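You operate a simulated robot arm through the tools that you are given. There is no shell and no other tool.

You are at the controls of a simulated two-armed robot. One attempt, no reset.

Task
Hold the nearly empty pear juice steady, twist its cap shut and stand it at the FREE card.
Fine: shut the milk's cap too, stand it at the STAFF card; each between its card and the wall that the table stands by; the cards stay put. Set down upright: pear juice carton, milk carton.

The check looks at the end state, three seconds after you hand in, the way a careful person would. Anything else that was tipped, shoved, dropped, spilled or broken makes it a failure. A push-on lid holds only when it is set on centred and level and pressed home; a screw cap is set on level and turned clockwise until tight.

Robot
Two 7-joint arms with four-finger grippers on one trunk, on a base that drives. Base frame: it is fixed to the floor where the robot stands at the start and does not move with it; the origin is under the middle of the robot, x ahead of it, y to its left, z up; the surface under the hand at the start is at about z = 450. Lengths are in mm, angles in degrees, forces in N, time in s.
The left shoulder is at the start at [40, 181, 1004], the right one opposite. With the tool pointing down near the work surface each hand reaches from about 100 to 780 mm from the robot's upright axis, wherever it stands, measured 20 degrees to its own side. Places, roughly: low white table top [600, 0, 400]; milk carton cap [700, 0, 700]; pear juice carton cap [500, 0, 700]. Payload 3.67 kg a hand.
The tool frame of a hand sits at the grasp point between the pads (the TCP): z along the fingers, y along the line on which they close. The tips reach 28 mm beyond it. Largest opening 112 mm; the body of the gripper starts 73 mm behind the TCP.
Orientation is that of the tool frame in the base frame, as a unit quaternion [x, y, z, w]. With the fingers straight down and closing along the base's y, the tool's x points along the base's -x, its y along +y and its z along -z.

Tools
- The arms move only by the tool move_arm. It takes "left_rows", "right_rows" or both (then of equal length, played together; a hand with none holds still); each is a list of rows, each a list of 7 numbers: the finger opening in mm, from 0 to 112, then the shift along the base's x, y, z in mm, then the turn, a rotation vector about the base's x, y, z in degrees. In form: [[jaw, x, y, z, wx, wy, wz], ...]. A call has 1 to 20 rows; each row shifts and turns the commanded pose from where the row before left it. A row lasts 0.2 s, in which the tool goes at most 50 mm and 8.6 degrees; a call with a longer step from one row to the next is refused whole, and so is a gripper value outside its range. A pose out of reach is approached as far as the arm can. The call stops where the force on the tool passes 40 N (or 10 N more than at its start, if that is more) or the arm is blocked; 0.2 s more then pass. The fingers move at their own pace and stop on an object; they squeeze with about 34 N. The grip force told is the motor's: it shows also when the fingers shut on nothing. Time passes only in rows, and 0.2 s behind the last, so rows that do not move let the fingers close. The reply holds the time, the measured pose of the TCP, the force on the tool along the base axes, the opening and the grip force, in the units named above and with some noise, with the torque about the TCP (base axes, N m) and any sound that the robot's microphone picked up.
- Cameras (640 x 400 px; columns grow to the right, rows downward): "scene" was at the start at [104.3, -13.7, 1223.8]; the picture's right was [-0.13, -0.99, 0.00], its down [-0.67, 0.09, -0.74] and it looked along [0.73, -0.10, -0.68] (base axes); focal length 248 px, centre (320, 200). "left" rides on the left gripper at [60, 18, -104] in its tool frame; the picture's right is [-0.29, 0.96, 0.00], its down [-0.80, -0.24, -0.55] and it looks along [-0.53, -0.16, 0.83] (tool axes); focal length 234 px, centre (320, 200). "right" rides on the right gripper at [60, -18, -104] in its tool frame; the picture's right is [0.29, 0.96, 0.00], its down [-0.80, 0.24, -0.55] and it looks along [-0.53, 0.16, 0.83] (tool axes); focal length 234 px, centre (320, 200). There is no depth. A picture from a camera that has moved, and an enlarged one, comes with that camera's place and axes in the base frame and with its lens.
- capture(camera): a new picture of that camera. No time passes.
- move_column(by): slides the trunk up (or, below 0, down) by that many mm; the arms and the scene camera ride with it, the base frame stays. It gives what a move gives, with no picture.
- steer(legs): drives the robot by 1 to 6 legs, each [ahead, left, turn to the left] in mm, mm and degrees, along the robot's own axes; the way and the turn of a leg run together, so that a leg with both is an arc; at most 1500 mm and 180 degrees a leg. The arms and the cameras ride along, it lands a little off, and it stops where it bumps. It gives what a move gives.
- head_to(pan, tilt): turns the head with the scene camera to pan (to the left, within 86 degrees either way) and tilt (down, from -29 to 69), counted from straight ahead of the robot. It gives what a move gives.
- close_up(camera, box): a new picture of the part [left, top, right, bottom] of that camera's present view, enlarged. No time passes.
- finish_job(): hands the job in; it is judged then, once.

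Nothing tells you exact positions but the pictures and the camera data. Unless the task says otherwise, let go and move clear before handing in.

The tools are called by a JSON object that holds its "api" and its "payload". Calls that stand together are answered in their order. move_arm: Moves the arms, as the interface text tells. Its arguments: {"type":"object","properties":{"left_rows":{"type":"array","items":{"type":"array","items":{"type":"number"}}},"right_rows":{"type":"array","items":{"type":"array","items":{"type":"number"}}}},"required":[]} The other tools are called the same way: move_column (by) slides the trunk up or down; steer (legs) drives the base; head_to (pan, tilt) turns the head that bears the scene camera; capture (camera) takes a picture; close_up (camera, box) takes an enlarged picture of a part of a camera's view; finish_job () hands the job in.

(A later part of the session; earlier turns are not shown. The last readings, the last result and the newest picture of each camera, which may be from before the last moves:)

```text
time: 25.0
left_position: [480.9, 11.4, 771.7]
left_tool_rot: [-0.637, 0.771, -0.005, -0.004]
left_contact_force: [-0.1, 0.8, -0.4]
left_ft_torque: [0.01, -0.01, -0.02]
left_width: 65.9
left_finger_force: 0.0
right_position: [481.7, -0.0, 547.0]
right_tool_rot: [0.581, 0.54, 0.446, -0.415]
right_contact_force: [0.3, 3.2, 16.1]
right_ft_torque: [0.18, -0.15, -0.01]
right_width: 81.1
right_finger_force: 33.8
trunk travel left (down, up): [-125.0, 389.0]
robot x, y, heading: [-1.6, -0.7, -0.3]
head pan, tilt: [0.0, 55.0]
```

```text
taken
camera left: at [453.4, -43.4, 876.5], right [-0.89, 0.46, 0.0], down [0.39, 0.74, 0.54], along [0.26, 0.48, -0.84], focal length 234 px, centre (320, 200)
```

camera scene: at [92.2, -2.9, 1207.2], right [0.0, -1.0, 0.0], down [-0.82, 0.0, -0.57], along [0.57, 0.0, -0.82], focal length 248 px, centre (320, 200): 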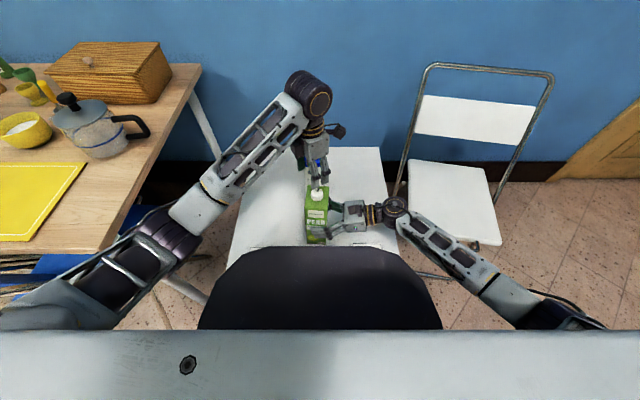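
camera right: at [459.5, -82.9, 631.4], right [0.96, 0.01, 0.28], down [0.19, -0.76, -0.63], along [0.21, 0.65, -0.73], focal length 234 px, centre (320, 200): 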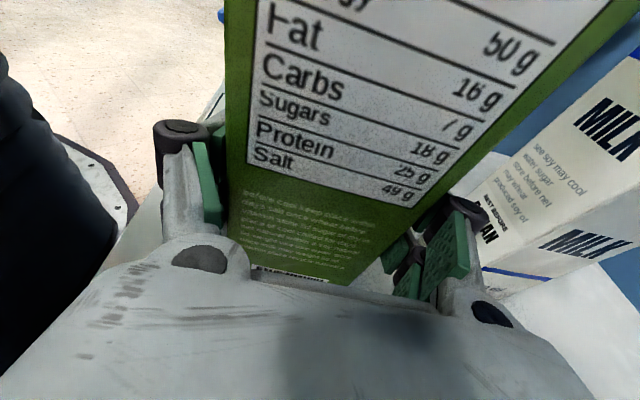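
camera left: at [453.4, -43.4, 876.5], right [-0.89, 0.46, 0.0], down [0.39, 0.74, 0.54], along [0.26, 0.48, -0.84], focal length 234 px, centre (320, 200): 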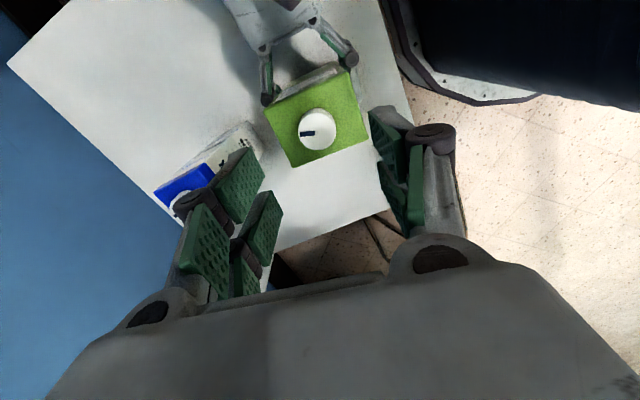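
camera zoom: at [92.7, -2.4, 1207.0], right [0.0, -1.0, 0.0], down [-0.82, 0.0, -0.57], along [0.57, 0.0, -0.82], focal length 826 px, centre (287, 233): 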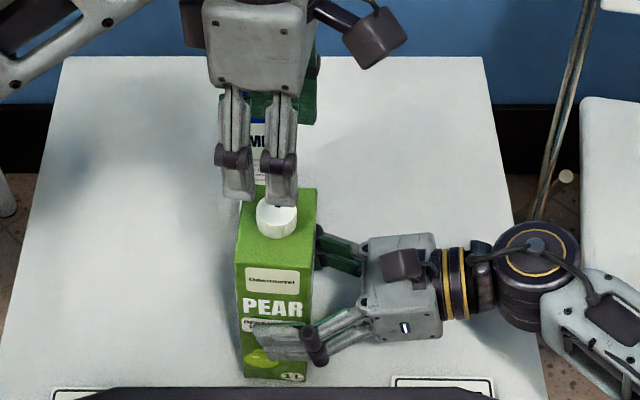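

The cap is unscathed. The right hand reports a growing vertical force (16 N), so I'll check whether it's stable and how the carton sits.

{"api": "move_arm", "payload": {"right_rows": [[60, 0, 0, 0, 0, 0, 0], [60, 0, 0, 0, 0, 0, 0]]}}

{"api": "close_up", "payload": {"camera": "right", "box": [140, 100, 540, 350]}}

```text
time: 25.6
left_position: [480.3, 10.8, 772.3]
left_tool_rot: [-0.638, 0.77, -0.005, -0.004]
left_contact_force: [-0.9, 0.3, 0.4]
left_ft_torque: [0.02, 0.01, 0.01]
left_width: 66.0
left_finger_force: 0.1
right_position: [481.4, 0.3, 547.5]
right_tool_rot: [0.582, 0.54, 0.445, -0.414]
right_contact_force: [0.4, 3.0, 17.1]
right_ft_torque: [0.17, -0.06, -0.01]
right_width: 81.3
right_finger_force: 33.4
trunk travel left (down, up): [-125.0, 389.0]
robot x, y, heading: [-2.0, -2.7, -0.0]
head pan, tilt: [0.0, 55.0]
```

```text
1.60 times, centred on (340, 225) of right
camera zoom: at [459.8, -82.7, 630.9], right [0.96, 0.01, 0.28], down [0.19, -0.76, -0.63], along [0.21, 0.65, -0.73], focal length 375 px, centre (288, 160)
```

zoom: 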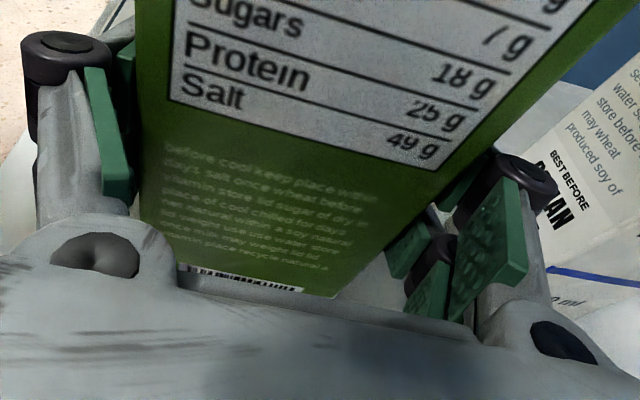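

The force is steady; the right hand is just pressing the carton down about 1 mm. I'll relieve that, level the left hand and test its clockwise range in the air, well above the cap.

{"api": "move_arm", "payload": {"left_rows": [[66, 0, -1, 0, 0.73, 0, -4], [66, 0, -1, 0, 0, 0, -8], [66, 0, 0, 0, 0, 0, -8], [66, 0, 0, 0, 0, 0, -8], [66, 0, 0, 0, 0, 0, -8], [66, 0, 0, 0, 0, 0, -8], [66, 0, 0, 0, 0, 0, -8], [66, 0, 0, 0, 0, 0, -8], [66, 0, 0, 0, 0, 0, -8], [66, 0, 0, 0, 0, 0, -8], [66, 0, 0, 0, 0, 0, -8], [66, 0, 0, 0, 0, 0, -8], [66, 0, 0, 0, 0, 0, -8]], "right_rows": [[60, 0, 0, 0.5, 0, 0, 0], [60, 0, 0, 0.5, 0, 0, 0], [60, 0, 0, 0, 0, 0, 0], [60, 0, 0, 0, 0, 0, 0], [60, 0, 0, 0, 0, 0, 0], [60, 0, 0, 0, 0, 0, 0], [60, 0, 0, 0, 0, 0, 0], [60, 0, 0, 0, 0, 0, 0], [60, 0, 0, 0, 0, 0, 0], [60, 0, 0, 0, 0, 0, 0], [60, 0, 0, 0, 0, 0, 0], [60, 0, 0, 0, 0, 0, 0], [60, 0, 0, 0, 0, 0, 0]]}}

```text
time: 28.4
left_position: [482.1, 8.2, 770.2]
left_tool_rot: [0.182, 0.983, 0.001, 0.0]
left_contact_force: [0.4, 0.5, 1.1]
left_ft_torque: [0.02, -0.02, 0.01]
left_width: 65.9
left_finger_force: 0.1
right_position: [481.8, -0.9, 546.9]
right_tool_rot: [0.582, 0.54, 0.444, -0.414]
right_contact_force: [-1.9, -1.1, 5.4]
right_ft_torque: [-0.04, 0.13, 0.03]
right_width: 81.2
right_finger_force: 34.0
trunk travel left (down, up): [-125.0, 389.0]
robot x, y, heading: [2.4, -1.4, 0.0]
head pan, tilt: [0.0, 55.0]
```

Now at -21° and level. A little more to see where the clockwise limit is.

{"api": "move_arm", "payload": {"left_rows": [[66, 0, 0, 5, 0, 0, -6], [66, 0, 0, 5, 0, 0, -6], [66, 0, 0, 0, 0, 0, -6]]}}

{"api": "close_up", "payload": {"camera": "left", "box": [180, 40, 460, 290]}}

{"api": "close_up", "payload": {"camera": "scene", "box": [280, 130, 380, 230]}}

```text
time: 29.2
left_position: [481.1, 8.0, 781.8]
left_tool_rot: [0.333, 0.943, 0.002, 0.0]
left_contact_force: [-0.4, -0.2, -0.4]
left_ft_torque: [0.01, 0.02, 0.0]
left_width: 65.8
left_finger_force: 0.1
right_position: [481.6, 0.1, 548.1]
right_tool_rot: [0.582, 0.54, 0.444, -0.415]
right_contact_force: [-1.6, -0.1, 2.5]
right_ft_torque: [-0.02, 0.03, -0.02]
right_width: 81.1
right_finger_force: 33.7
trunk travel left (down, up): [-125.0, 389.0]
robot x, y, heading: [-1.5, 0.6, 0.1]
head pan, tilt: [0.0, 55.0]
```

```text
1.60 times, centred on (320, 165) of left
camera zoom: at [447.3, 59.5, 885.7], right [0.83, 0.56, 0.0], down [0.47, -0.69, 0.55], along [0.31, -0.46, -0.83], focal length 375 px, centre (320, 256)
```

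zoom: 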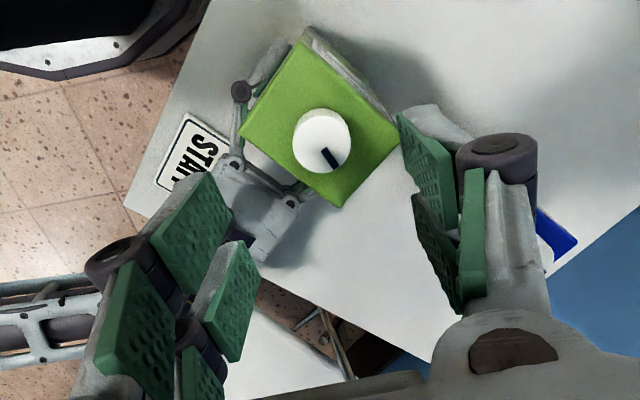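

```text
4.00 times, centred on (330, 180) of scene
camera zoom: at [93.6, -2.6, 1206.9], right [0.0, -1.0, 0.0], down [-0.82, 0.0, -0.57], along [0.57, 0.0, -0.82], focal length 991 px, centre (280, 280)
```

zoom: 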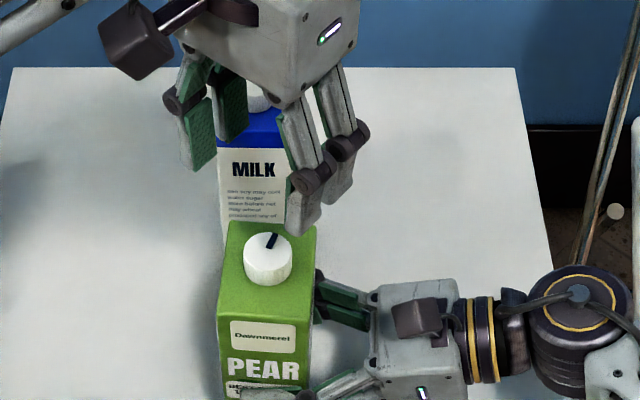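

-39° is still fine. I'll test further while high up.

{"api": "move_arm", "payload": {"left_rows": [[66, 0, 0, 3, 0, 0, -6], [66, 0, 0, 3, 0, 0, -6], [66, 0, 0, 0, 0, 0, -6], [66, 0, 0, 0, 0, 0, -6]]}}

```text
time: 30.2
left_position: [481.4, 8.1, 787.5]
left_tool_rot: [0.521, 0.853, 0.001, 0.0]
left_contact_force: [-0.1, 0.4, 0.1]
left_ft_torque: [-0.02, 0.0, 0.0]
left_width: 66.0
left_finger_force: 0.0
right_position: [482.8, -0.8, 545.9]
right_tool_rot: [0.582, 0.54, 0.444, -0.415]
right_contact_force: [-0.8, -0.2, 1.0]
right_ft_torque: [-0.01, 0.02, 0.04]
right_width: 81.5
right_finger_force: 34.1
trunk travel left (down, up): [-125.0, 389.0]
robot x, y, heading: [3.6, 0.5, 0.1]
head pan, tilt: [0.0, 55.0]
```

{"api": "move_arm", "payload": {"left_rows": [[66, 0, 0, 3, 0, 0, -6], [66, 0, 0, 3, 0, 0, -6], [66, 0, 0, 0, 0, 0, -6], [66, 0, 0, 0, 0, 0, -6]]}}

{"api": "close_up", "payload": {"camera": "left", "box": [240, 60, 400, 220]}}

```text
time: 31.2
left_position: [481.4, 9.1, 793.4]
left_tool_rot: [0.688, 0.726, 0.001, 0.001]
left_contact_force: [0.2, 0.0, -0.8]
left_ft_torque: [0.0, 0.01, 0.0]
left_width: 65.7
left_finger_force: 0.0
right_position: [482.2, 0.3, 547.1]
right_tool_rot: [0.582, 0.54, 0.444, -0.415]
right_contact_force: [0.7, 0.0, 0.6]
right_ft_torque: [0.01, -0.02, -0.02]
right_width: 81.0
right_finger_force: 33.9
trunk travel left (down, up): [-125.0, 389.0]
robot x, y, heading: [0.8, 1.5, -0.0]
head pan, tilt: [0.0, 55.0]
```

```text
2.50 times, centred on (320, 140) of left
camera zoom: at [497.5, 68.7, 897.8], right [0.97, -0.24, 0.0], down [-0.2, -0.81, 0.55], along [-0.13, -0.54, -0.83], focal length 585 px, centre (320, 350)
```

zoom: 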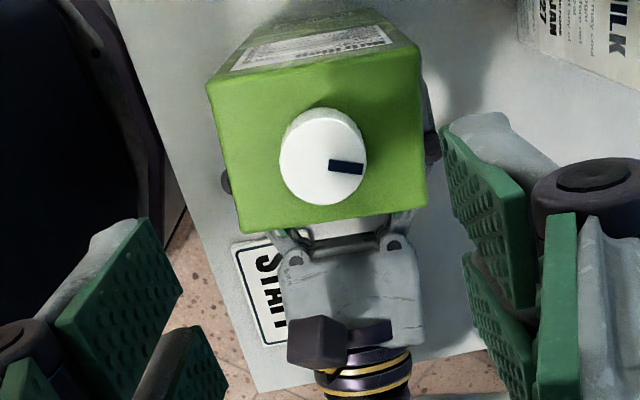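

The wrist range is generous: about -87° to +104°. The cap's axis is at about (483, 8.5). I'll now wind back to about +83° while still high, then descend.

{"api": "move_arm", "payload": {"left_rows": [[66, 0, 0, 0, 0, 0, 8.5], [66, 0, 0, 0, 0, 0, 8.5], [66, 0, 0, 0, 0, 0, 8.5], [66, 0, 0, 0, 0, 0, 8.5], [66, 0, 0, 0, 0, 0, 8.5], [66, 0, 0, 0, 0, 0, 8.5], [66, 0, 0, 0, 0, 0, 8.5], [66, 0, 0, 0, 0, 0, 8.5], [66, 0, 0, 0, 0, 0, 8.5], [66, 0, 0, 0, 0, 0, 8.5], [66, 0, 0, 0, 0, 0, 8.5], [66, 0, 0, 0, 0, 0, 8.5], [66, 0, 0, 0, 0, 0, 8.5], [66, 0, 0, -5, 0, 0, 8.5], [66, 0, 0, -5, 0, 0, 8.5], [66, 0, 0, -5, 0, 0, 8.5], [66, 0, 0, -5, 0, 0, 8.5], [60, 0, 0, -5, 0, 0, 8.5], [60, 1, 0, -5, 0, 0, 8.5], [60, 1, 0, -5, 0, 0, 8.5]]}}

{"api": "close_up", "payload": {"camera": "left", "box": [240, 60, 400, 220]}}

{"api": "close_up", "payload": {"camera": "scene", "box": [295, 150, 345, 215]}}

```text
time: 35.4
left_position: [483.7, 8.4, 758.3]
left_tool_rot: [-0.664, 0.748, 0.002, -0.001]
left_contact_force: [0.0, -0.8, 1.0]
left_ft_torque: [0.0, -0.01, 0.01]
left_width: 60.0
left_finger_force: 0.0
right_position: [482.3, -0.1, 547.3]
right_tool_rot: [0.582, 0.541, 0.443, -0.415]
right_contact_force: [-0.4, 0.8, 0.2]
right_ft_torque: [0.01, -0.03, 0.0]
right_width: 81.2
right_finger_force: 34.3
trunk travel left (down, up): [-125.0, 389.0]
robot x, y, heading: [-1.4, -0.1, -0.1]
head pan, tilt: [0.0, 55.0]
```

```text
2.50 times, centred on (320, 140) of left
camera zoom: at [460.3, -49.4, 862.5], right [-0.92, 0.4, 0.0], down [0.33, 0.76, 0.55], along [0.22, 0.51, -0.83], focal length 585 px, centre (320, 350)
```

zoom: 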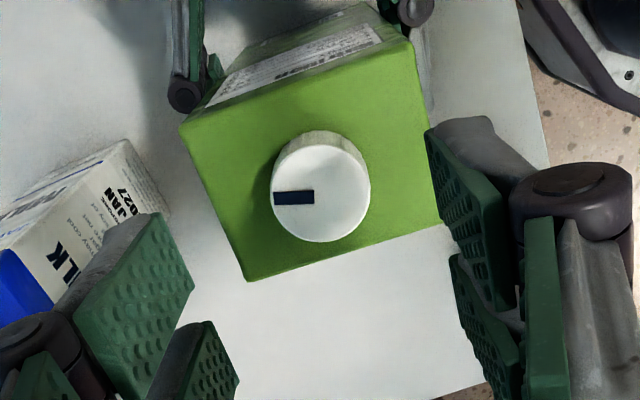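

```text
6.15 times, centred on (320, 182) of scene
camera zoom: at [93.9, -2.6, 1206.9], right [0.0, -1.0, 0.0], down [-0.82, 0.0, -0.57], along [0.57, 0.0, -0.82], focal length 1525 px, centre (320, 308)
```

zoom: 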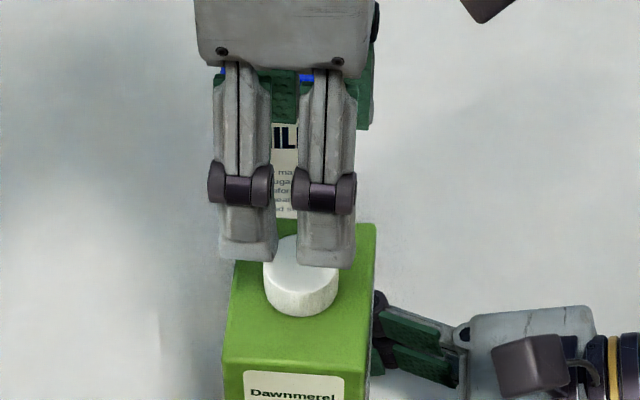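

The hand is centred on the cap. Descending so the fingertips straddle the cap, stopping first with tips near the cap's top to check.

{"api": "move_arm", "payload": {"left_rows": [[60, 0, 0, -9, 0, 0, 4], [60, 0, 0, -9, 0, 0, 4], [60, 0, 0, -9, 0, 0, 0], [60, 0, 0, -9, 0, 0, 0], [60, 0, 0, -9, 0, 0, 0], [60, 0, 0, -8, 0, 0, 0]]}}

{"api": "close_up", "payload": {"camera": "scene", "box": [295, 150, 345, 215]}}

{"api": "close_up", "payload": {"camera": "left", "box": [200, 60, 440, 260]}}

```text
time: 36.8
left_position: [483.0, 9.0, 705.1]
left_tool_rot: [0.715, -0.699, -0.001, 0.001]
left_contact_force: [0.8, 0.7, -0.5]
left_ft_torque: [0.01, 0.02, 0.03]
left_width: 60.0
left_finger_force: 0.0
right_position: [481.6, 0.1, 546.6]
right_tool_rot: [0.582, 0.54, 0.444, -0.414]
right_contact_force: [0.8, -0.2, -0.3]
right_ft_torque: [0.01, 0.0, 0.0]
right_width: 81.3
right_finger_force: 34.1
trunk travel left (down, up): [-125.0, 389.0]
robot x, y, heading: [-0.6, -2.3, 0.0]
head pan, tilt: [0.0, 55.0]
```

```text
6.15 times, centred on (320, 182) of scene
camera zoom: at [93.9, -2.6, 1206.9], right [0.0, -1.0, 0.0], down [-0.82, 0.0, -0.57], along [0.57, 0.0, -0.82], focal length 1525 px, centre (320, 308)
```

zoom: 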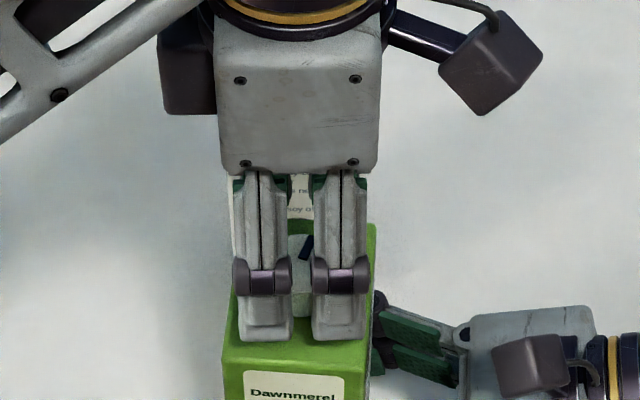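

```text
2.00 times, centred on (320, 160) of left
camera zoom: at [468.6, -52.5, 809.5], right [-0.96, 0.27, 0.0], down [0.22, 0.8, 0.55], along [0.15, 0.53, -0.83], focal length 468 px, centre (320, 280)
```

zoom: 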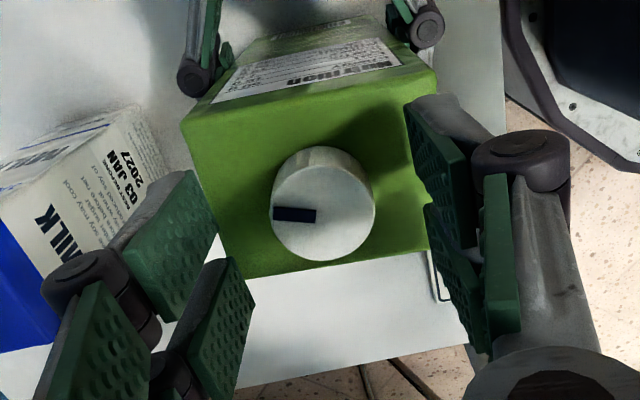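

Well aligned. Lowering further in small steps, watching for contact with the carton's top.

{"api": "move_arm", "payload": {"left_rows": [[60, 0, -0.5, -5, 0, 0, 0], [60, 0, 0, -5, 0, 0, 0]]}}

{"api": "close_up", "payload": {"camera": "scene", "box": [295, 150, 345, 215]}}

{"api": "close_up", "payload": {"camera": "left", "box": [200, 60, 440, 260]}}

```text
time: 37.4
left_position: [482.9, 8.4, 696.0]
left_tool_rot: [0.715, -0.7, -0.001, 0.001]
left_contact_force: [-0.5, -0.2, 0.2]
left_ft_torque: [-0.02, 0.02, 0.0]
left_width: 60.1
left_finger_force: 0.0
right_position: [482.1, -0.3, 546.7]
right_tool_rot: [0.583, 0.54, 0.445, -0.414]
right_contact_force: [0.0, 0.1, -0.2]
right_ft_torque: [0.0, 0.0, -0.03]
right_width: 81.3
right_finger_force: 34.2
trunk travel left (down, up): [-125.0, 389.0]
robot x, y, heading: [-1.0, -1.1, 0.3]
head pan, tilt: [0.0, 55.0]
```

```text
6.15 times, centred on (320, 182) of scene
camera zoom: at [93.9, -2.6, 1206.9], right [0.0, -1.0, 0.0], down [-0.82, 0.0, -0.57], along [0.57, 0.0, -0.82], focal length 1525 px, centre (320, 308)
```

zoom: 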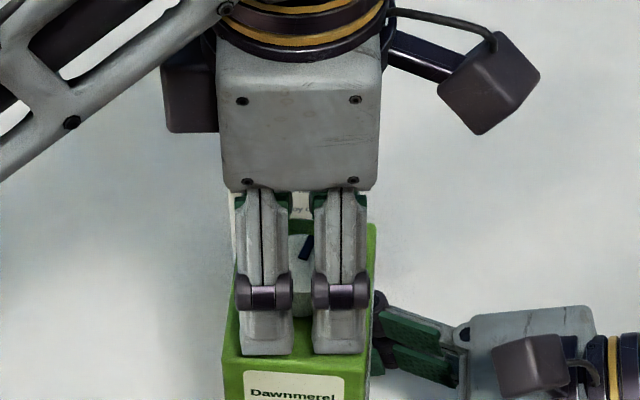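

```text
2.00 times, centred on (320, 160) of left
camera zoom: at [468.4, -52.7, 799.7], right [-0.96, 0.27, 0.0], down [0.23, 0.8, 0.55], along [0.15, 0.53, -0.83], focal length 468 px, centre (320, 280)
```

zoom: 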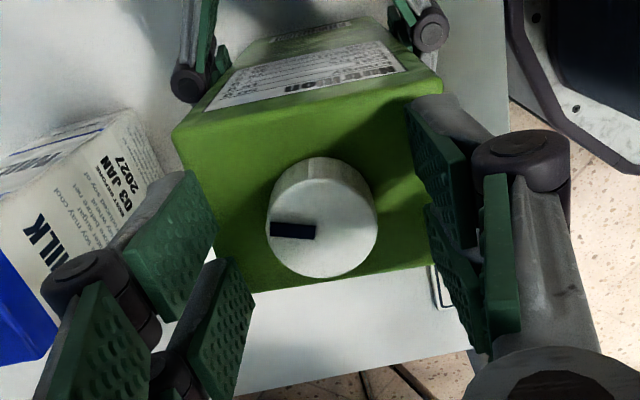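

{"api": "move_arm", "payload": {"left_rows": [[60, 0.3, -0.8, -3, 0, 0, 0]]}}

{"api": "close_up", "payload": {"camera": "scene", "box": [300, 180, 340, 220]}}

```text
time: 37.8
left_position: [483.7, 6.7, 692.5]
left_tool_rot: [0.714, -0.7, -0.001, 0.002]
left_contact_force: [0.7, 0.2, 0.1]
left_ft_torque: [0.0, 0.0, -0.04]
left_width: 59.9
left_finger_force: 0.0
right_position: [482.3, 0.2, 546.6]
right_tool_rot: [0.583, 0.54, 0.444, -0.414]
right_contact_force: [0.5, -1.2, -0.5]
right_ft_torque: [-0.01, 0.01, 0.01]
right_width: 81.2
right_finger_force: 33.5
trunk travel left (down, up): [-125.0, 389.0]
robot x, y, heading: [0.0, -0.3, 0.1]
head pan, tilt: [0.0, 55.0]
```

```text
10.00 times, centred on (320, 200) of scene
camera zoom: at [93.9, -2.6, 1206.8], right [0.0, -1.0, 0.0], down [-0.82, 0.0, -0.57], along [0.57, 0.0, -0.82], focal length 2478 px, centre (320, 200)
```

zoom: 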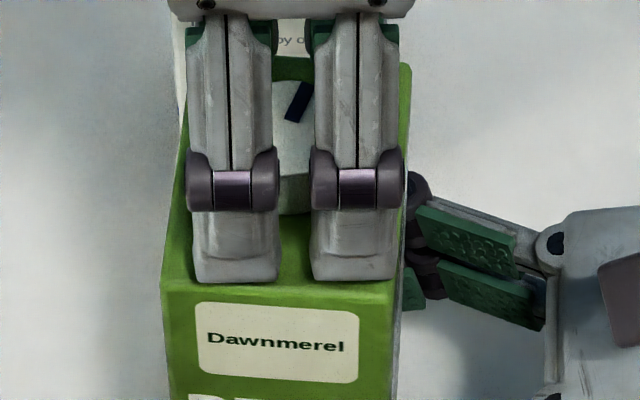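

No contact yet and the tips are just above the carton top, straddling the cap. Closing the left fingers on the cap.

{"api": "move_arm", "payload": {"left_rows": [[50, 0, 0, 0, 0, 0, 0], [42, 0, 0, 0, 0, 0, 0], [36, 0, 0, 0, 0, 0, 0], [30, 0, 0, 0, 0, 0, 0], [22, 0, 0, 0, 0, 0, 0], [18, 0, 0, 0, 0, 0, 0]]}}

{"api": "close_up", "payload": {"camera": "scene", "box": [300, 180, 340, 220]}}

{"api": "close_up", "payload": {"camera": "left", "box": [200, 60, 440, 260]}}

```text
time: 39.2
left_position: [484.4, 7.1, 692.5]
left_tool_rot: [0.715, -0.699, -0.002, 0.001]
left_contact_force: [-4.4, 0.5, 0.4]
left_ft_torque: [0.0, 0.09, 0.04]
left_width: 28.3
left_finger_force: 33.9
right_position: [482.7, -0.4, 546.3]
right_tool_rot: [0.583, 0.541, 0.444, -0.414]
right_contact_force: [2.8, 0.3, 0.3]
right_ft_torque: [0.04, 0.46, -0.03]
right_width: 81.0
right_finger_force: 34.2
trunk travel left (down, up): [-125.0, 389.0]
robot x, y, heading: [-3.5, 0.8, -0.1]
head pan, tilt: [0.0, 55.0]
```

```text
10.00 times, centred on (320, 200) of scene
camera zoom: at [93.9, -2.5, 1206.9], right [0.0, -1.0, 0.0], down [-0.82, 0.0, -0.57], along [0.57, 0.0, -0.82], focal length 2478 px, centre (320, 200)
```

zoom: 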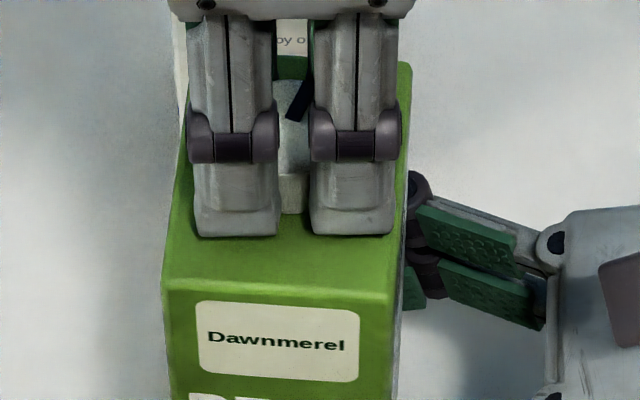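

```text
2.00 times, centred on (320, 160) of left
camera zoom: at [468.5, -53.5, 796.8], right [-0.96, 0.27, 0.0], down [0.23, 0.8, 0.55], along [0.15, 0.53, -0.83], focal length 468 px, centre (320, 280)
```

zoom: 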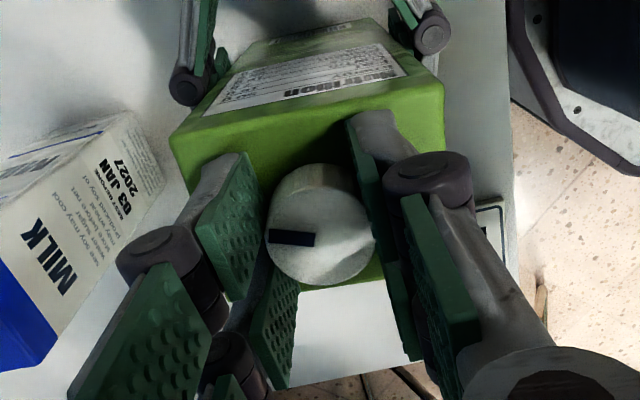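

The cap is gripped firmly (28 mm, 34 N). I'll twist clockwise in short steps, watching torque and sound.

{"api": "move_arm", "payload": {"left_rows": [[18, 0, 0, 0, 0, 0, -5], [18, 0, 0, 0, 0, 0, -5], [18, 0, 0, 0, 0, 0, -5], [18, 0, 0, 0, 0, 0, -5]]}}

{"api": "close_up", "payload": {"camera": "left", "box": [200, 60, 440, 260]}}

{"api": "close_up", "payload": {"camera": "scene", "box": [280, 150, 360, 230]}}

```text
time: 40.2
left_position: [482.5, 7.6, 692.8]
left_tool_rot: [-0.582, 0.813, 0.001, 0.0]
left_contact_force: [-7.0, 2.8, 5.0]
left_ft_torque: [0.17, 0.23, 0.02]
left_width: 28.1
left_finger_force: 33.7
right_position: [481.2, -1.9, 548.2]
right_tool_rot: [0.582, 0.541, 0.444, -0.415]
right_contact_force: [7.6, -2.1, -0.7]
right_ft_torque: [0.21, 0.74, -0.04]
right_width: 81.2
right_finger_force: 34.0
trunk travel left (down, up): [-125.0, 389.0]
robot x, y, heading: [0.8, 0.5, 0.2]
head pan, tilt: [0.0, 55.0]
```

```text
2.00 times, centred on (320, 160) of left
camera zoom: at [448.7, -44.5, 796.7], right [-0.81, 0.58, 0.0], down [0.49, 0.68, 0.55], along [0.32, 0.45, -0.83], focal length 468 px, centre (320, 280)
```

zoom: 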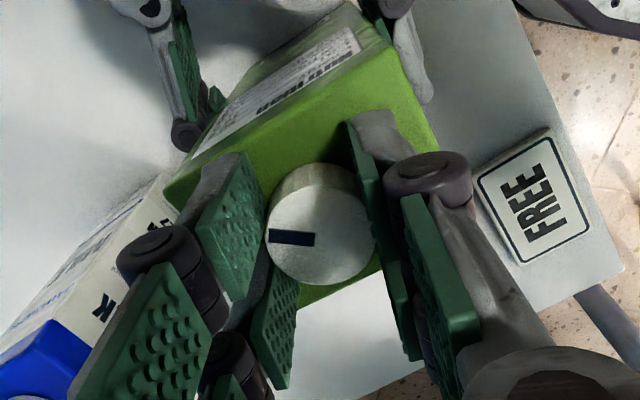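

```text
5.00 times, centred on (320, 190) of scene
camera zoom: at [93.7, -2.5, 1206.9], right [0.0, -1.0, 0.0], down [-0.82, 0.0, -0.57], along [0.57, 0.0, -0.82], focal length 1239 px, centre (320, 250)
```

zoom: 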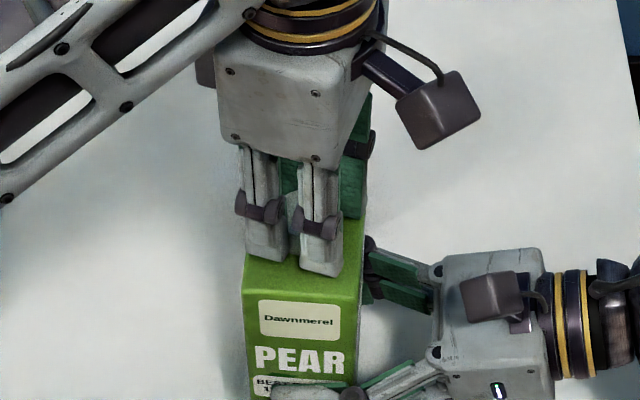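

The cap turns with the hand and the carton stays put; torque is near zero so far. Continuing clockwise.

{"api": "move_arm", "payload": {"left_rows": [[18, -0.2, 0, 0, 0, 0, -7], [18, -0.2, 0, 0, 0, 0, -7], [18, 0, 0, 0, 0, 0, -7], [18, 0, 0, 0, 0, 0, -7], [18, 0, 0, 0, 0, 0, -7], [18, 0, 0, 0, 0, 0, -7]]}}

{"api": "close_up", "payload": {"camera": "left", "box": [200, 60, 440, 260]}}

```text
time: 41.6
left_position: [483.3, 7.1, 692.9]
left_tool_rot: [-0.251, 0.968, 0.001, 0.0]
left_contact_force: [-9.3, 5.2, 8.0]
left_ft_torque: [0.17, 0.35, 0.01]
left_width: 28.0
left_finger_force: 33.9
right_position: [482.8, -1.4, 546.4]
right_tool_rot: [0.583, 0.54, 0.444, -0.414]
right_contact_force: [9.6, -6.6, -1.4]
right_ft_torque: [0.38, 0.65, -0.16]
right_width: 81.1
right_finger_force: 33.2
trunk travel left (down, up): [-125.0, 389.0]
robot x, y, heading: [0.1, -1.5, -0.0]
head pan, tilt: [0.0, 55.0]
```

```text
2.00 times, centred on (320, 160) of left
camera zoom: at [423.7, -7.1, 796.7], right [-0.21, 0.98, 0.0], down [0.81, 0.18, 0.55], along [0.54, 0.12, -0.83], focal length 468 px, centre (320, 280)
```

zoom: 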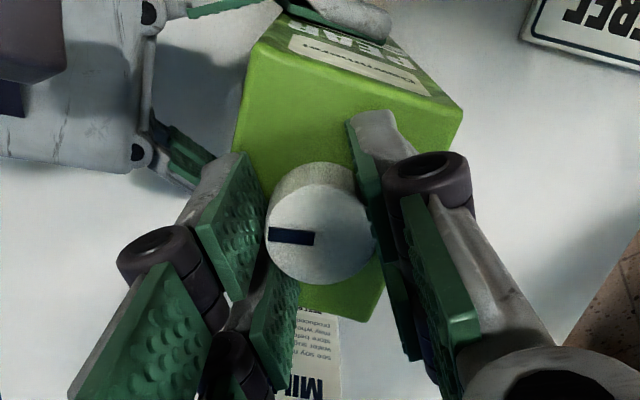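

Still turning freely (now +29°); small side loads are building, so I'll trim the position a little as I keep turning.

{"api": "move_arm", "payload": {"left_rows": [[18, -0.3, 0.2, 0.2, 0, 0, -7], [18, -0.3, 0.2, 0.2, 0, 0, -7], [18, 0, 0, 0.2, 0, 0, -7], [18, 0, 0, 0, 0, 0, -7], [18, 0, 0, 0, 0, 0, -7], [18, 0, 0, 0, 0, 0, -7]]}}

{"api": "close_up", "payload": {"camera": "left", "box": [200, 60, 440, 260]}}

```text
time: 43.0
left_position: [482.8, 8.1, 692.2]
left_tool_rot: [0.113, 0.994, 0.002, 0.0]
left_contact_force: [-2.8, 5.3, -2.5]
left_ft_torque: [0.33, 0.38, 0.02]
left_width: 28.1
left_finger_force: 34.6
right_position: [482.9, -1.1, 548.2]
right_tool_rot: [0.582, 0.541, 0.444, -0.415]
right_contact_force: [2.3, -6.7, 5.0]
right_ft_torque: [0.56, -0.04, -0.04]
right_width: 81.4
right_finger_force: 34.5
trunk travel left (down, up): [-125.0, 389.0]
robot x, y, heading: [-1.9, -3.6, -0.0]
head pan, tilt: [0.0, 55.0]
```

```text
2.00 times, centred on (320, 160) of left
camera zoom: at [429.9, 38.0, 797.0], right [0.49, 0.87, 0.0], down [0.72, -0.41, 0.55], along [0.48, -0.27, -0.83], focal length 468 px, centre (320, 280)
```

zoom: 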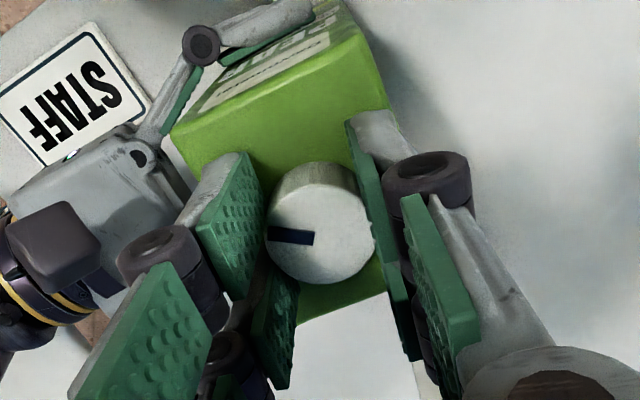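

Now at -13°, cap still turning with little torque. Continuing.

{"api": "move_arm", "payload": {"left_rows": [[18, -0.1, 0.2, 0, 0, 0, -7], [18, -0.1, 0.2, 0, 0, 0, -7], [18, 0, 0, 0, 0, 0, -7], [18, 0, 0, 0, 0, 0, -7], [18, 0, 0, 0, 0, 0, -7]]}}

{"api": "close_up", "payload": {"camera": "left", "box": [200, 60, 440, 260]}}

```text
time: 44.2
left_position: [481.9, 8.0, 693.5]
left_tool_rot: [0.407, 0.914, 0.001, 0.0]
left_contact_force: [1.2, 3.4, -9.0]
left_ft_torque: [0.4, 0.22, 0.01]
left_width: 28.1
left_finger_force: 34.4
right_position: [482.6, 0.7, 546.5]
right_tool_rot: [0.581, 0.54, 0.444, -0.415]
right_contact_force: [-2.3, -3.7, 10.2]
right_ft_torque: [0.24, -0.41, 0.0]
right_width: 81.0
right_finger_force: 33.7
trunk travel left (down, up): [-125.0, 389.0]
robot x, y, heading: [3.8, 0.0, -0.1]
head pan, tilt: [0.0, 55.0]
```

```text
2.00 times, centred on (320, 160) of left
camera zoom: at [457.4, 63.8, 797.1], right [0.9, 0.43, 0.0], down [0.36, -0.75, 0.55], along [0.24, -0.5, -0.83], focal length 468 px, centre (320, 280)
```

zoom: 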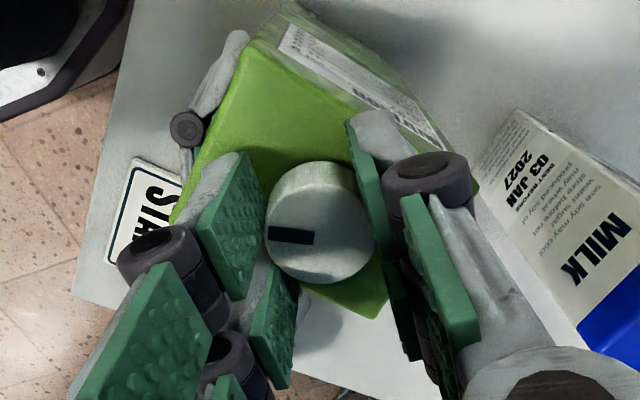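

The cap is pulling down now, so the thread is engaging. I'll follow it down slightly while turning on.

{"api": "move_arm", "payload": {"left_rows": [[18, 0, 0, -0.3, 0, 0, -7], [18, 0, 0, -0.3, 0, 0, -7], [18, 0, 0, -0.2, 0, 0, -7], [18, 0, 0, -0.2, 0, 0, -7], [18, 0, 0, -0.1, 0, 0, -6]]}}

{"api": "close_up", "payload": {"camera": "left", "box": [200, 60, 440, 260]}}

```text
time: 45.4
left_position: [482.0, 7.5, 694.2]
left_tool_rot: [0.656, 0.755, 0.0, 0.003]
left_contact_force: [1.2, 0.3, -0.4]
left_ft_torque: [-0.12, -0.07, 0.53]
left_width: 28.1
left_finger_force: 34.0
right_position: [482.9, -0.9, 547.7]
right_tool_rot: [0.582, 0.541, 0.444, -0.414]
right_contact_force: [-0.3, 1.1, 6.0]
right_ft_torque: [-0.07, -0.23, -0.49]
right_width: 81.0
right_finger_force: 34.3
trunk travel left (down, up): [-125.0, 389.0]
robot x, y, heading: [2.2, 1.2, -0.1]
head pan, tilt: [0.0, 55.0]
```

```text
2.00 times, centred on (320, 160) of left
camera zoom: at [493.3, 69.1, 797.1], right [0.99, -0.15, 0.0], down [-0.13, -0.82, 0.56], along [-0.08, -0.55, -0.83], focal length 468 px, centre (320, 280)
```

zoom: 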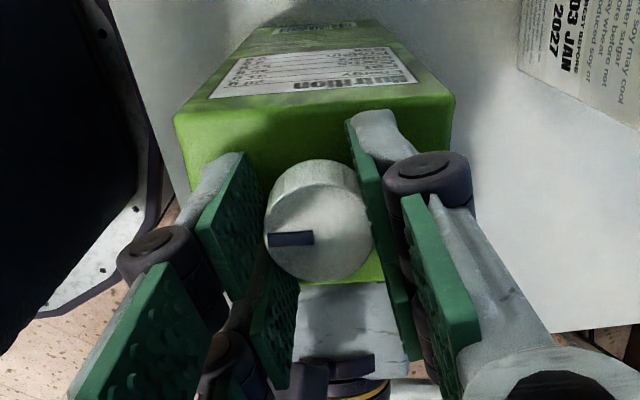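

Torque has jumped to 0.53 N·m: the cap is seating. A small extra turn to check how it rises.

{"api": "move_arm", "payload": {"left_rows": [[18, 0, 0, 0, 0, 0, -2], [18, 0, 0, 0, 0, 0, -2]]}}

{"api": "close_up", "payload": {"camera": "left", "box": [200, 60, 440, 260]}}

```text
time: 46.0
left_position: [481.7, 9.3, 692.0]
left_tool_rot: [0.682, 0.732, 0.0, 0.002]
left_contact_force: [-0.5, 1.2, 8.1]
left_ft_torque: [-0.21, -0.05, 0.28]
left_width: 27.9
left_finger_force: 33.8
right_position: [481.1, -1.4, 546.7]
right_tool_rot: [0.582, 0.54, 0.444, -0.415]
right_contact_force: [1.5, 1.2, 1.6]
right_ft_torque: [0.19, -0.02, -0.23]
right_width: 81.0
right_finger_force: 33.6
trunk travel left (down, up): [-125.0, 389.0]
robot x, y, heading: [0.9, -1.2, -0.2]
head pan, tilt: [0.0, 55.0]
```

```text
2.00 times, centred on (320, 160) of left
camera zoom: at [497.3, 68.6, 797.0], right [0.98, -0.22, 0.0], down [-0.18, -0.81, 0.55], along [-0.12, -0.54, -0.83], focal length 468 px, centre (320, 280)
```

zoom: 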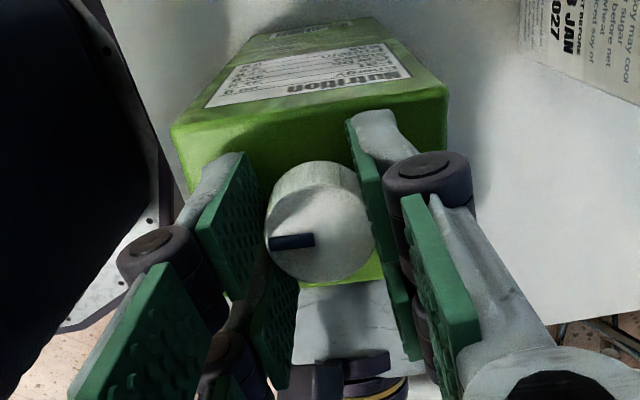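

The cap slipped slightly in the fingers around 0.5 N·m, which suggests it reached its stop. I'll release, look at it, and then regrip to confirm it's tight.

{"api": "move_arm", "payload": {"left_rows": [[30, 0, 0, 0, 0, 0, 0], [45, 0, 0, 0, 0, 0, 0], [60, 0, 0, 0, 0, 0, 0], [60, 0, 0, 0, 0, 0, 0], [60, 0, 0, 10, 0, 0, 0], [60, 0, 0, 20, 0, 0, 0], [60, 0, 0, 25, 0, 0, 0]]}}

{"api": "close_up", "payload": {"camera": "left", "box": [240, 60, 400, 220]}}

{"api": "close_up", "payload": {"camera": "scene", "box": [280, 150, 360, 230]}}

```text
time: 47.6
left_position: [482.2, 6.6, 746.7]
left_tool_rot: [0.681, 0.732, 0.001, 0.0]
left_contact_force: [-1.3, -1.0, -0.4]
left_ft_torque: [0.0, -0.02, 0.02]
left_width: 60.0
left_finger_force: 0.1
right_position: [481.9, 1.3, 546.4]
right_tool_rot: [0.583, 0.541, 0.444, -0.414]
right_contact_force: [-0.9, -0.2, 4.6]
right_ft_torque: [-0.2, 0.13, -0.04]
right_width: 81.3
right_finger_force: 34.0
trunk travel left (down, up): [-125.0, 389.0]
robot x, y, heading: [-4.0, -1.7, 0.0]
head pan, tilt: [0.0, 55.0]
```

```text
2.50 times, centred on (320, 140) of left
camera zoom: at [497.2, 68.6, 851.0], right [0.98, -0.22, 0.0], down [-0.18, -0.81, 0.55], along [-0.12, -0.54, -0.83], focal length 585 px, centre (320, 350)
```

zoom: 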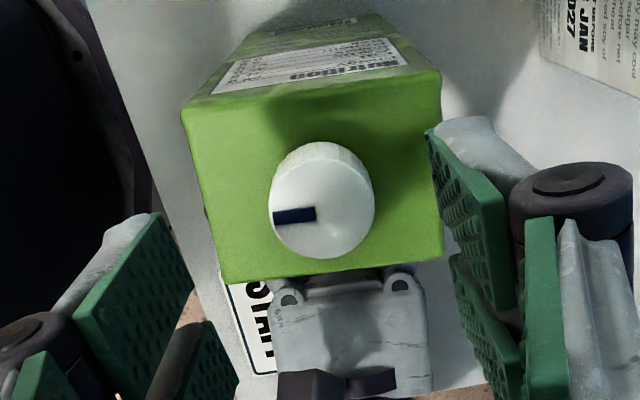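

```text
5.00 times, centred on (320, 190) of scene
camera zoom: at [93.6, -2.6, 1206.9], right [0.0, -1.0, 0.0], down [-0.82, 0.0, -0.57], along [0.57, 0.0, -0.82], focal length 1239 px, centre (320, 250)
```

zoom: 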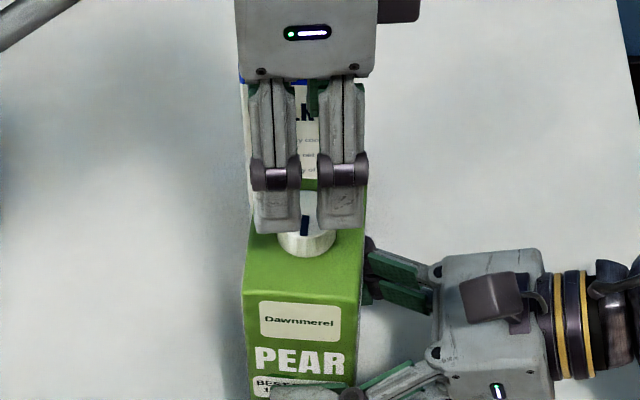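

The cap's mark turned about 160° and now points to the robot. I'll wind back, regrip and twist again to confirm it's at its stop.

{"api": "move_arm", "payload": {"left_rows": [[60, 0, 0, 4, 0, 0, 8.5], [60, 0, 0, 4, 0, 0, 8.5], [60, 0, 0, 4, 0, 0, 8.5], [60, 0, 0, 0, 0, 0, 8.5], [60, 0, 0, 0, 0, 0, 8.5], [60, 0, 0, 0, 0, 0, 8.5], [60, 0, 0, 0, 0, 0, 8.5], [60, 0, 0, 0, 0, 0, 8.5], [60, 0, 0, 0, 0, 0, 8.5], [60, 0, 0, 0, 0, 0, 8.5], [60, 0, 0, 0, 0, 0, 8.5], [60, 0, 0, 0, 0, 0, 8.5], [60, 0, 0, 0, 0, 0, 8.5], [60, 0, 0, 0, 0, 0, 8.5], [60, 0, 0, 0, 0, 0, 8.5]]}}

{"api": "close_up", "payload": {"camera": "left", "box": [240, 60, 400, 220]}}

```text
time: 50.8
left_position: [483.0, 8.4, 759.8]
left_tool_rot: [-0.356, 0.934, 0.0, 0.0]
left_contact_force: [-0.4, 0.2, 0.2]
left_ft_torque: [-0.01, 0.0, 0.02]
left_width: 60.1
left_finger_force: 0.1
right_position: [481.6, -1.1, 547.5]
right_tool_rot: [0.582, 0.541, 0.444, -0.415]
right_contact_force: [-0.6, -0.7, 1.0]
right_ft_torque: [-0.05, -0.02, -0.02]
right_width: 81.1
right_finger_force: 34.1
trunk travel left (down, up): [-125.0, 389.0]
robot x, y, heading: [1.0, -0.9, 0.1]
head pan, tilt: [0.0, 55.0]
```

```text
2.50 times, centred on (320, 140) of left
camera zoom: at [427.4, -19.3, 863.0], right [-0.42, 0.91, 0.0], down [0.75, 0.35, 0.55], along [0.5, 0.24, -0.83], focal length 585 px, centre (320, 350)
```

zoom: 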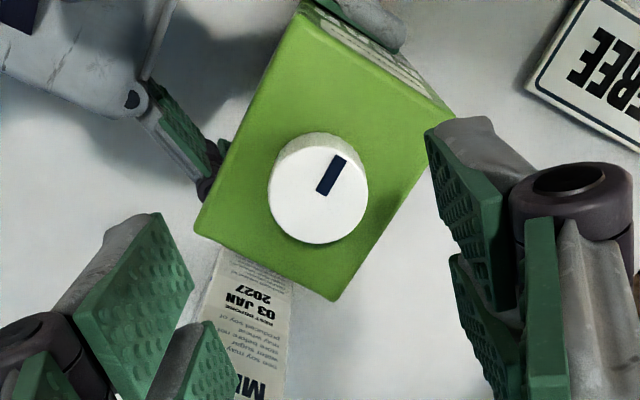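

The mark now lines up with the carton's front edge direction. Descending at this angle to regrip for the tightness check.

{"api": "move_arm", "payload": {"left_rows": [[60, 0, 0, -12, 0, 0, 0], [60, 0, 0, -12, 0, 0, 0], [60, 0, 0, -12, 0, 0, 0], [60, 0, 0, -12, 0, 0, 0], [60, 0, 0, -10, 0, 0, 0], [60, 0, 0, -9, 0, 0, 0], [50, 0, 0, 0, 0, 0, 0], [42, 0, 0, 0, 0, 0, 0], [36, 0, 0, 0, 0, 0, 0], [30, 0, 0, 0, 0, 0, 0], [22, 0, 0, 0, 0, 0, 0], [18, 0, 0, 0, 0, 0, 0]]}}

{"api": "close_up", "payload": {"camera": "left", "box": [200, 60, 440, 260]}}

```text
time: 53.4
left_position: [481.9, 8.1, 691.7]
left_tool_rot: [-0.356, 0.934, 0.001, -0.001]
left_contact_force: [0.8, -0.5, 0.2]
left_ft_torque: [-0.02, 0.0, -0.02]
left_width: 28.3
left_finger_force: 34.0
right_position: [481.9, 0.2, 546.8]
right_tool_rot: [0.582, 0.541, 0.444, -0.414]
right_contact_force: [-0.7, 1.2, -0.1]
right_ft_torque: [-0.12, -0.09, -0.01]
right_width: 81.2
right_finger_force: 34.2
trunk travel left (down, up): [-125.0, 389.0]
robot x, y, heading: [1.0, 0.2, 0.2]
head pan, tilt: [0.0, 55.0]
```

```text
2.00 times, centred on (320, 160) of left
camera zoom: at [427.9, -19.2, 796.0], right [-0.42, 0.91, 0.0], down [0.76, 0.35, 0.55], along [0.5, 0.23, -0.83], focal length 468 px, centre (320, 280)
```

zoom: 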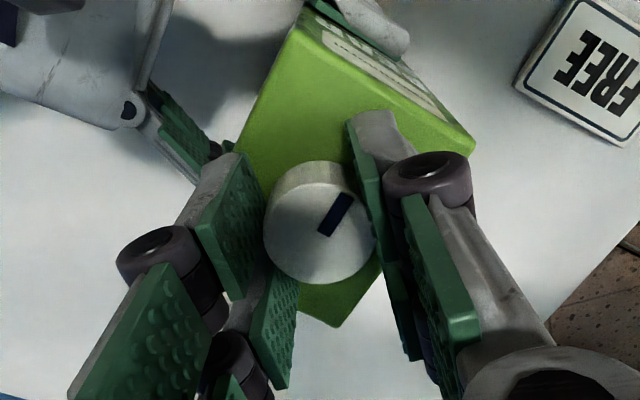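

Regripped with almost no side force, so the hand is well centred. Twisting clockwise again in small steps to feel for the stop.

{"api": "move_arm", "payload": {"left_rows": [[18, 0, 0, 0, 0, 0, -2], [18, 0, 0, 0, 0, 0, -2], [18, 0, 0, 0, 0, 0, -2]]}}

{"api": "close_up", "payload": {"camera": "left", "box": [200, 60, 440, 260]}}

```text
time: 54.2
left_position: [482.2, 8.2, 691.4]
left_tool_rot: [-0.306, 0.952, 0.001, 0.0]
left_contact_force: [1.5, -1.2, -0.5]
left_ft_torque: [-0.11, -0.14, 0.66]
left_width: 28.1
left_finger_force: 34.1
right_position: [482.6, -0.8, 546.3]
right_tool_rot: [0.582, 0.54, 0.445, -0.415]
right_contact_force: [-1.2, 1.2, 0.8]
right_ft_torque: [-0.04, -0.17, -0.64]
right_width: 81.1
right_finger_force: 33.9
trunk travel left (down, up): [-125.0, 389.0]
robot x, y, heading: [4.2, 1.0, 0.1]
head pan, tilt: [0.0, 55.0]
```

```text
2.00 times, centred on (320, 160) of left
camera zoom: at [425.4, -13.1, 796.1], right [-0.32, 0.95, 0.0], down [0.79, 0.27, 0.55], along [0.52, 0.18, -0.83], focal length 468 px, centre (320, 280)
```

zoom: 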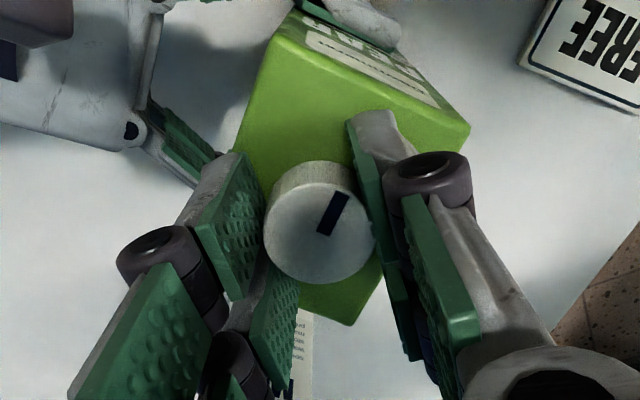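

0.66 N·m after 6° with the cap no longer turning: the pear's cap is tight. I'll release and raise the left hand, moving it away to the left for a view of the FREE card.

{"api": "move_arm", "payload": {"left_rows": [[30, 0, 0, 0, 0, 0, 0], [45, 0, 0, 0, 0, 0, 0], [60, 0, 0, 0, 0, 0, 0], [60, 0, 0, 0, 0, 0, 0], [60, 0, 0, 12, 0, 0, 0], [60, 0, 0, 20, 0, 0, 0], [60, 0, 0, 30, 0, 0, -5], [60, 0, 0, 40, 0, 0, -6], [60, 0, 0, 40, 0, 0, -8], [60, 0, 0, 40, 0, 0, -8], [60, 0, 0, 40, 0, 0, -8], [60, 0, 20, 20, 0, 0, 0], [60, 0, 20, 0, 0, 0, 0], [60, 0, 20, 0, 0, 0, 0]]}}

{"api": "capture", "payload": {"camera": "left"}}

{"api": "capture", "payload": {"camera": "scene"}}

```text
time: 57.2
left_position: [483.1, 69.3, 933.8]
left_tool_rot: [-0.006, 1.0, 0.001, 0.0]
left_contact_force: [-0.5, -0.7, 0.0]
left_ft_torque: [-0.02, 0.04, 0.02]
left_width: 60.0
left_finger_force: 0.1
right_position: [482.7, 0.2, 547.5]
right_tool_rot: [0.582, 0.541, 0.444, -0.414]
right_contact_force: [-0.1, 0.2, 0.4]
right_ft_torque: [0.0, 0.02, -0.02]
right_width: 81.1
right_finger_force: 33.6
trunk travel left (down, up): [-125.0, 389.0]
robot x, y, heading: [3.1, 0.5, 0.1]
head pan, tilt: [0.0, 55.0]
```

```text
taken
camera left: at [424.5, 85.8, 1038.0], right [0.28, 0.96, 0.0], down [0.8, -0.23, 0.55], along [0.53, -0.15, -0.83], focal length 234 px, centre (320, 200)
```

left: 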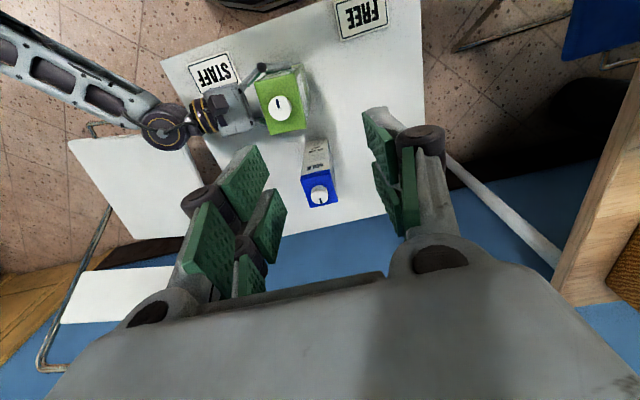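

```text
taken
camera scene: at [93.9, -2.0, 1206.8], right [0.0, -1.0, 0.0], down [-0.82, 0.0, -0.57], along [0.57, 0.0, -0.82], focal length 248 px, centre (320, 200)
```

scene: 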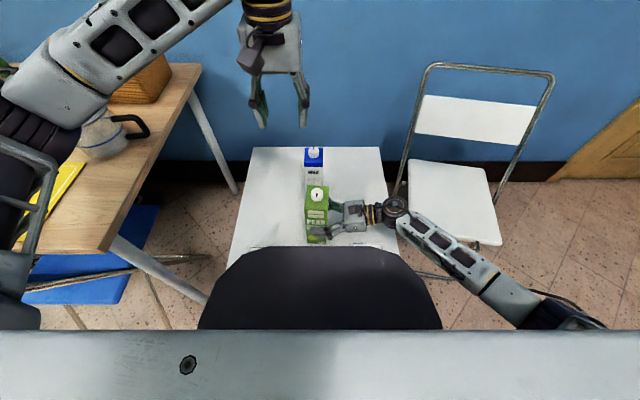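

{"api": "close_up", "payload": {"camera": "left", "box": [180, 0, 430, 215]}}

{"api": "close_up", "payload": {"camera": "scene", "box": [290, 170, 350, 250]}}

```text
1.86 times, centred on (305, 108) of left
camera zoom: at [424.5, 85.8, 1038.0], right [0.28, 0.96, 0.0], down [0.8, -0.23, 0.55], along [0.53, -0.15, -0.83], focal length 436 px, centre (348, 372)
```

zoom: 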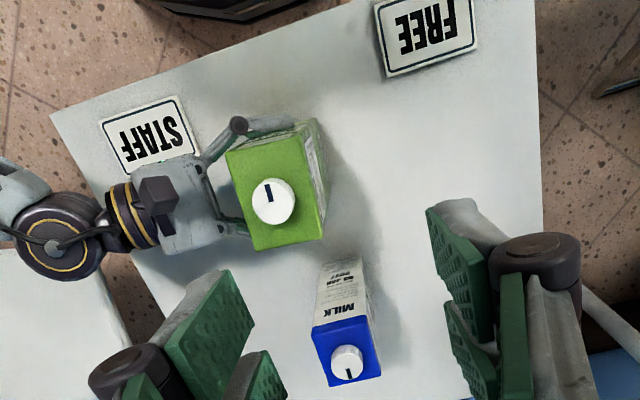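

```text
5.00 times, centred on (320, 210) of scene
camera zoom: at [93.9, -2.0, 1206.8], right [0.0, -1.0, 0.0], down [-0.82, 0.0, -0.57], along [0.57, 0.0, -0.82], focal length 1239 px, centre (320, 150)
```

zoom: 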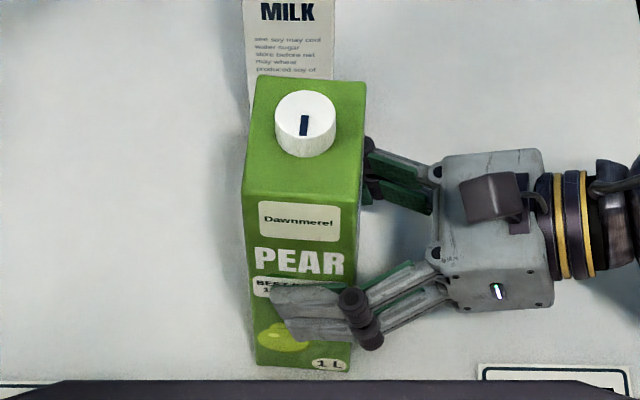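

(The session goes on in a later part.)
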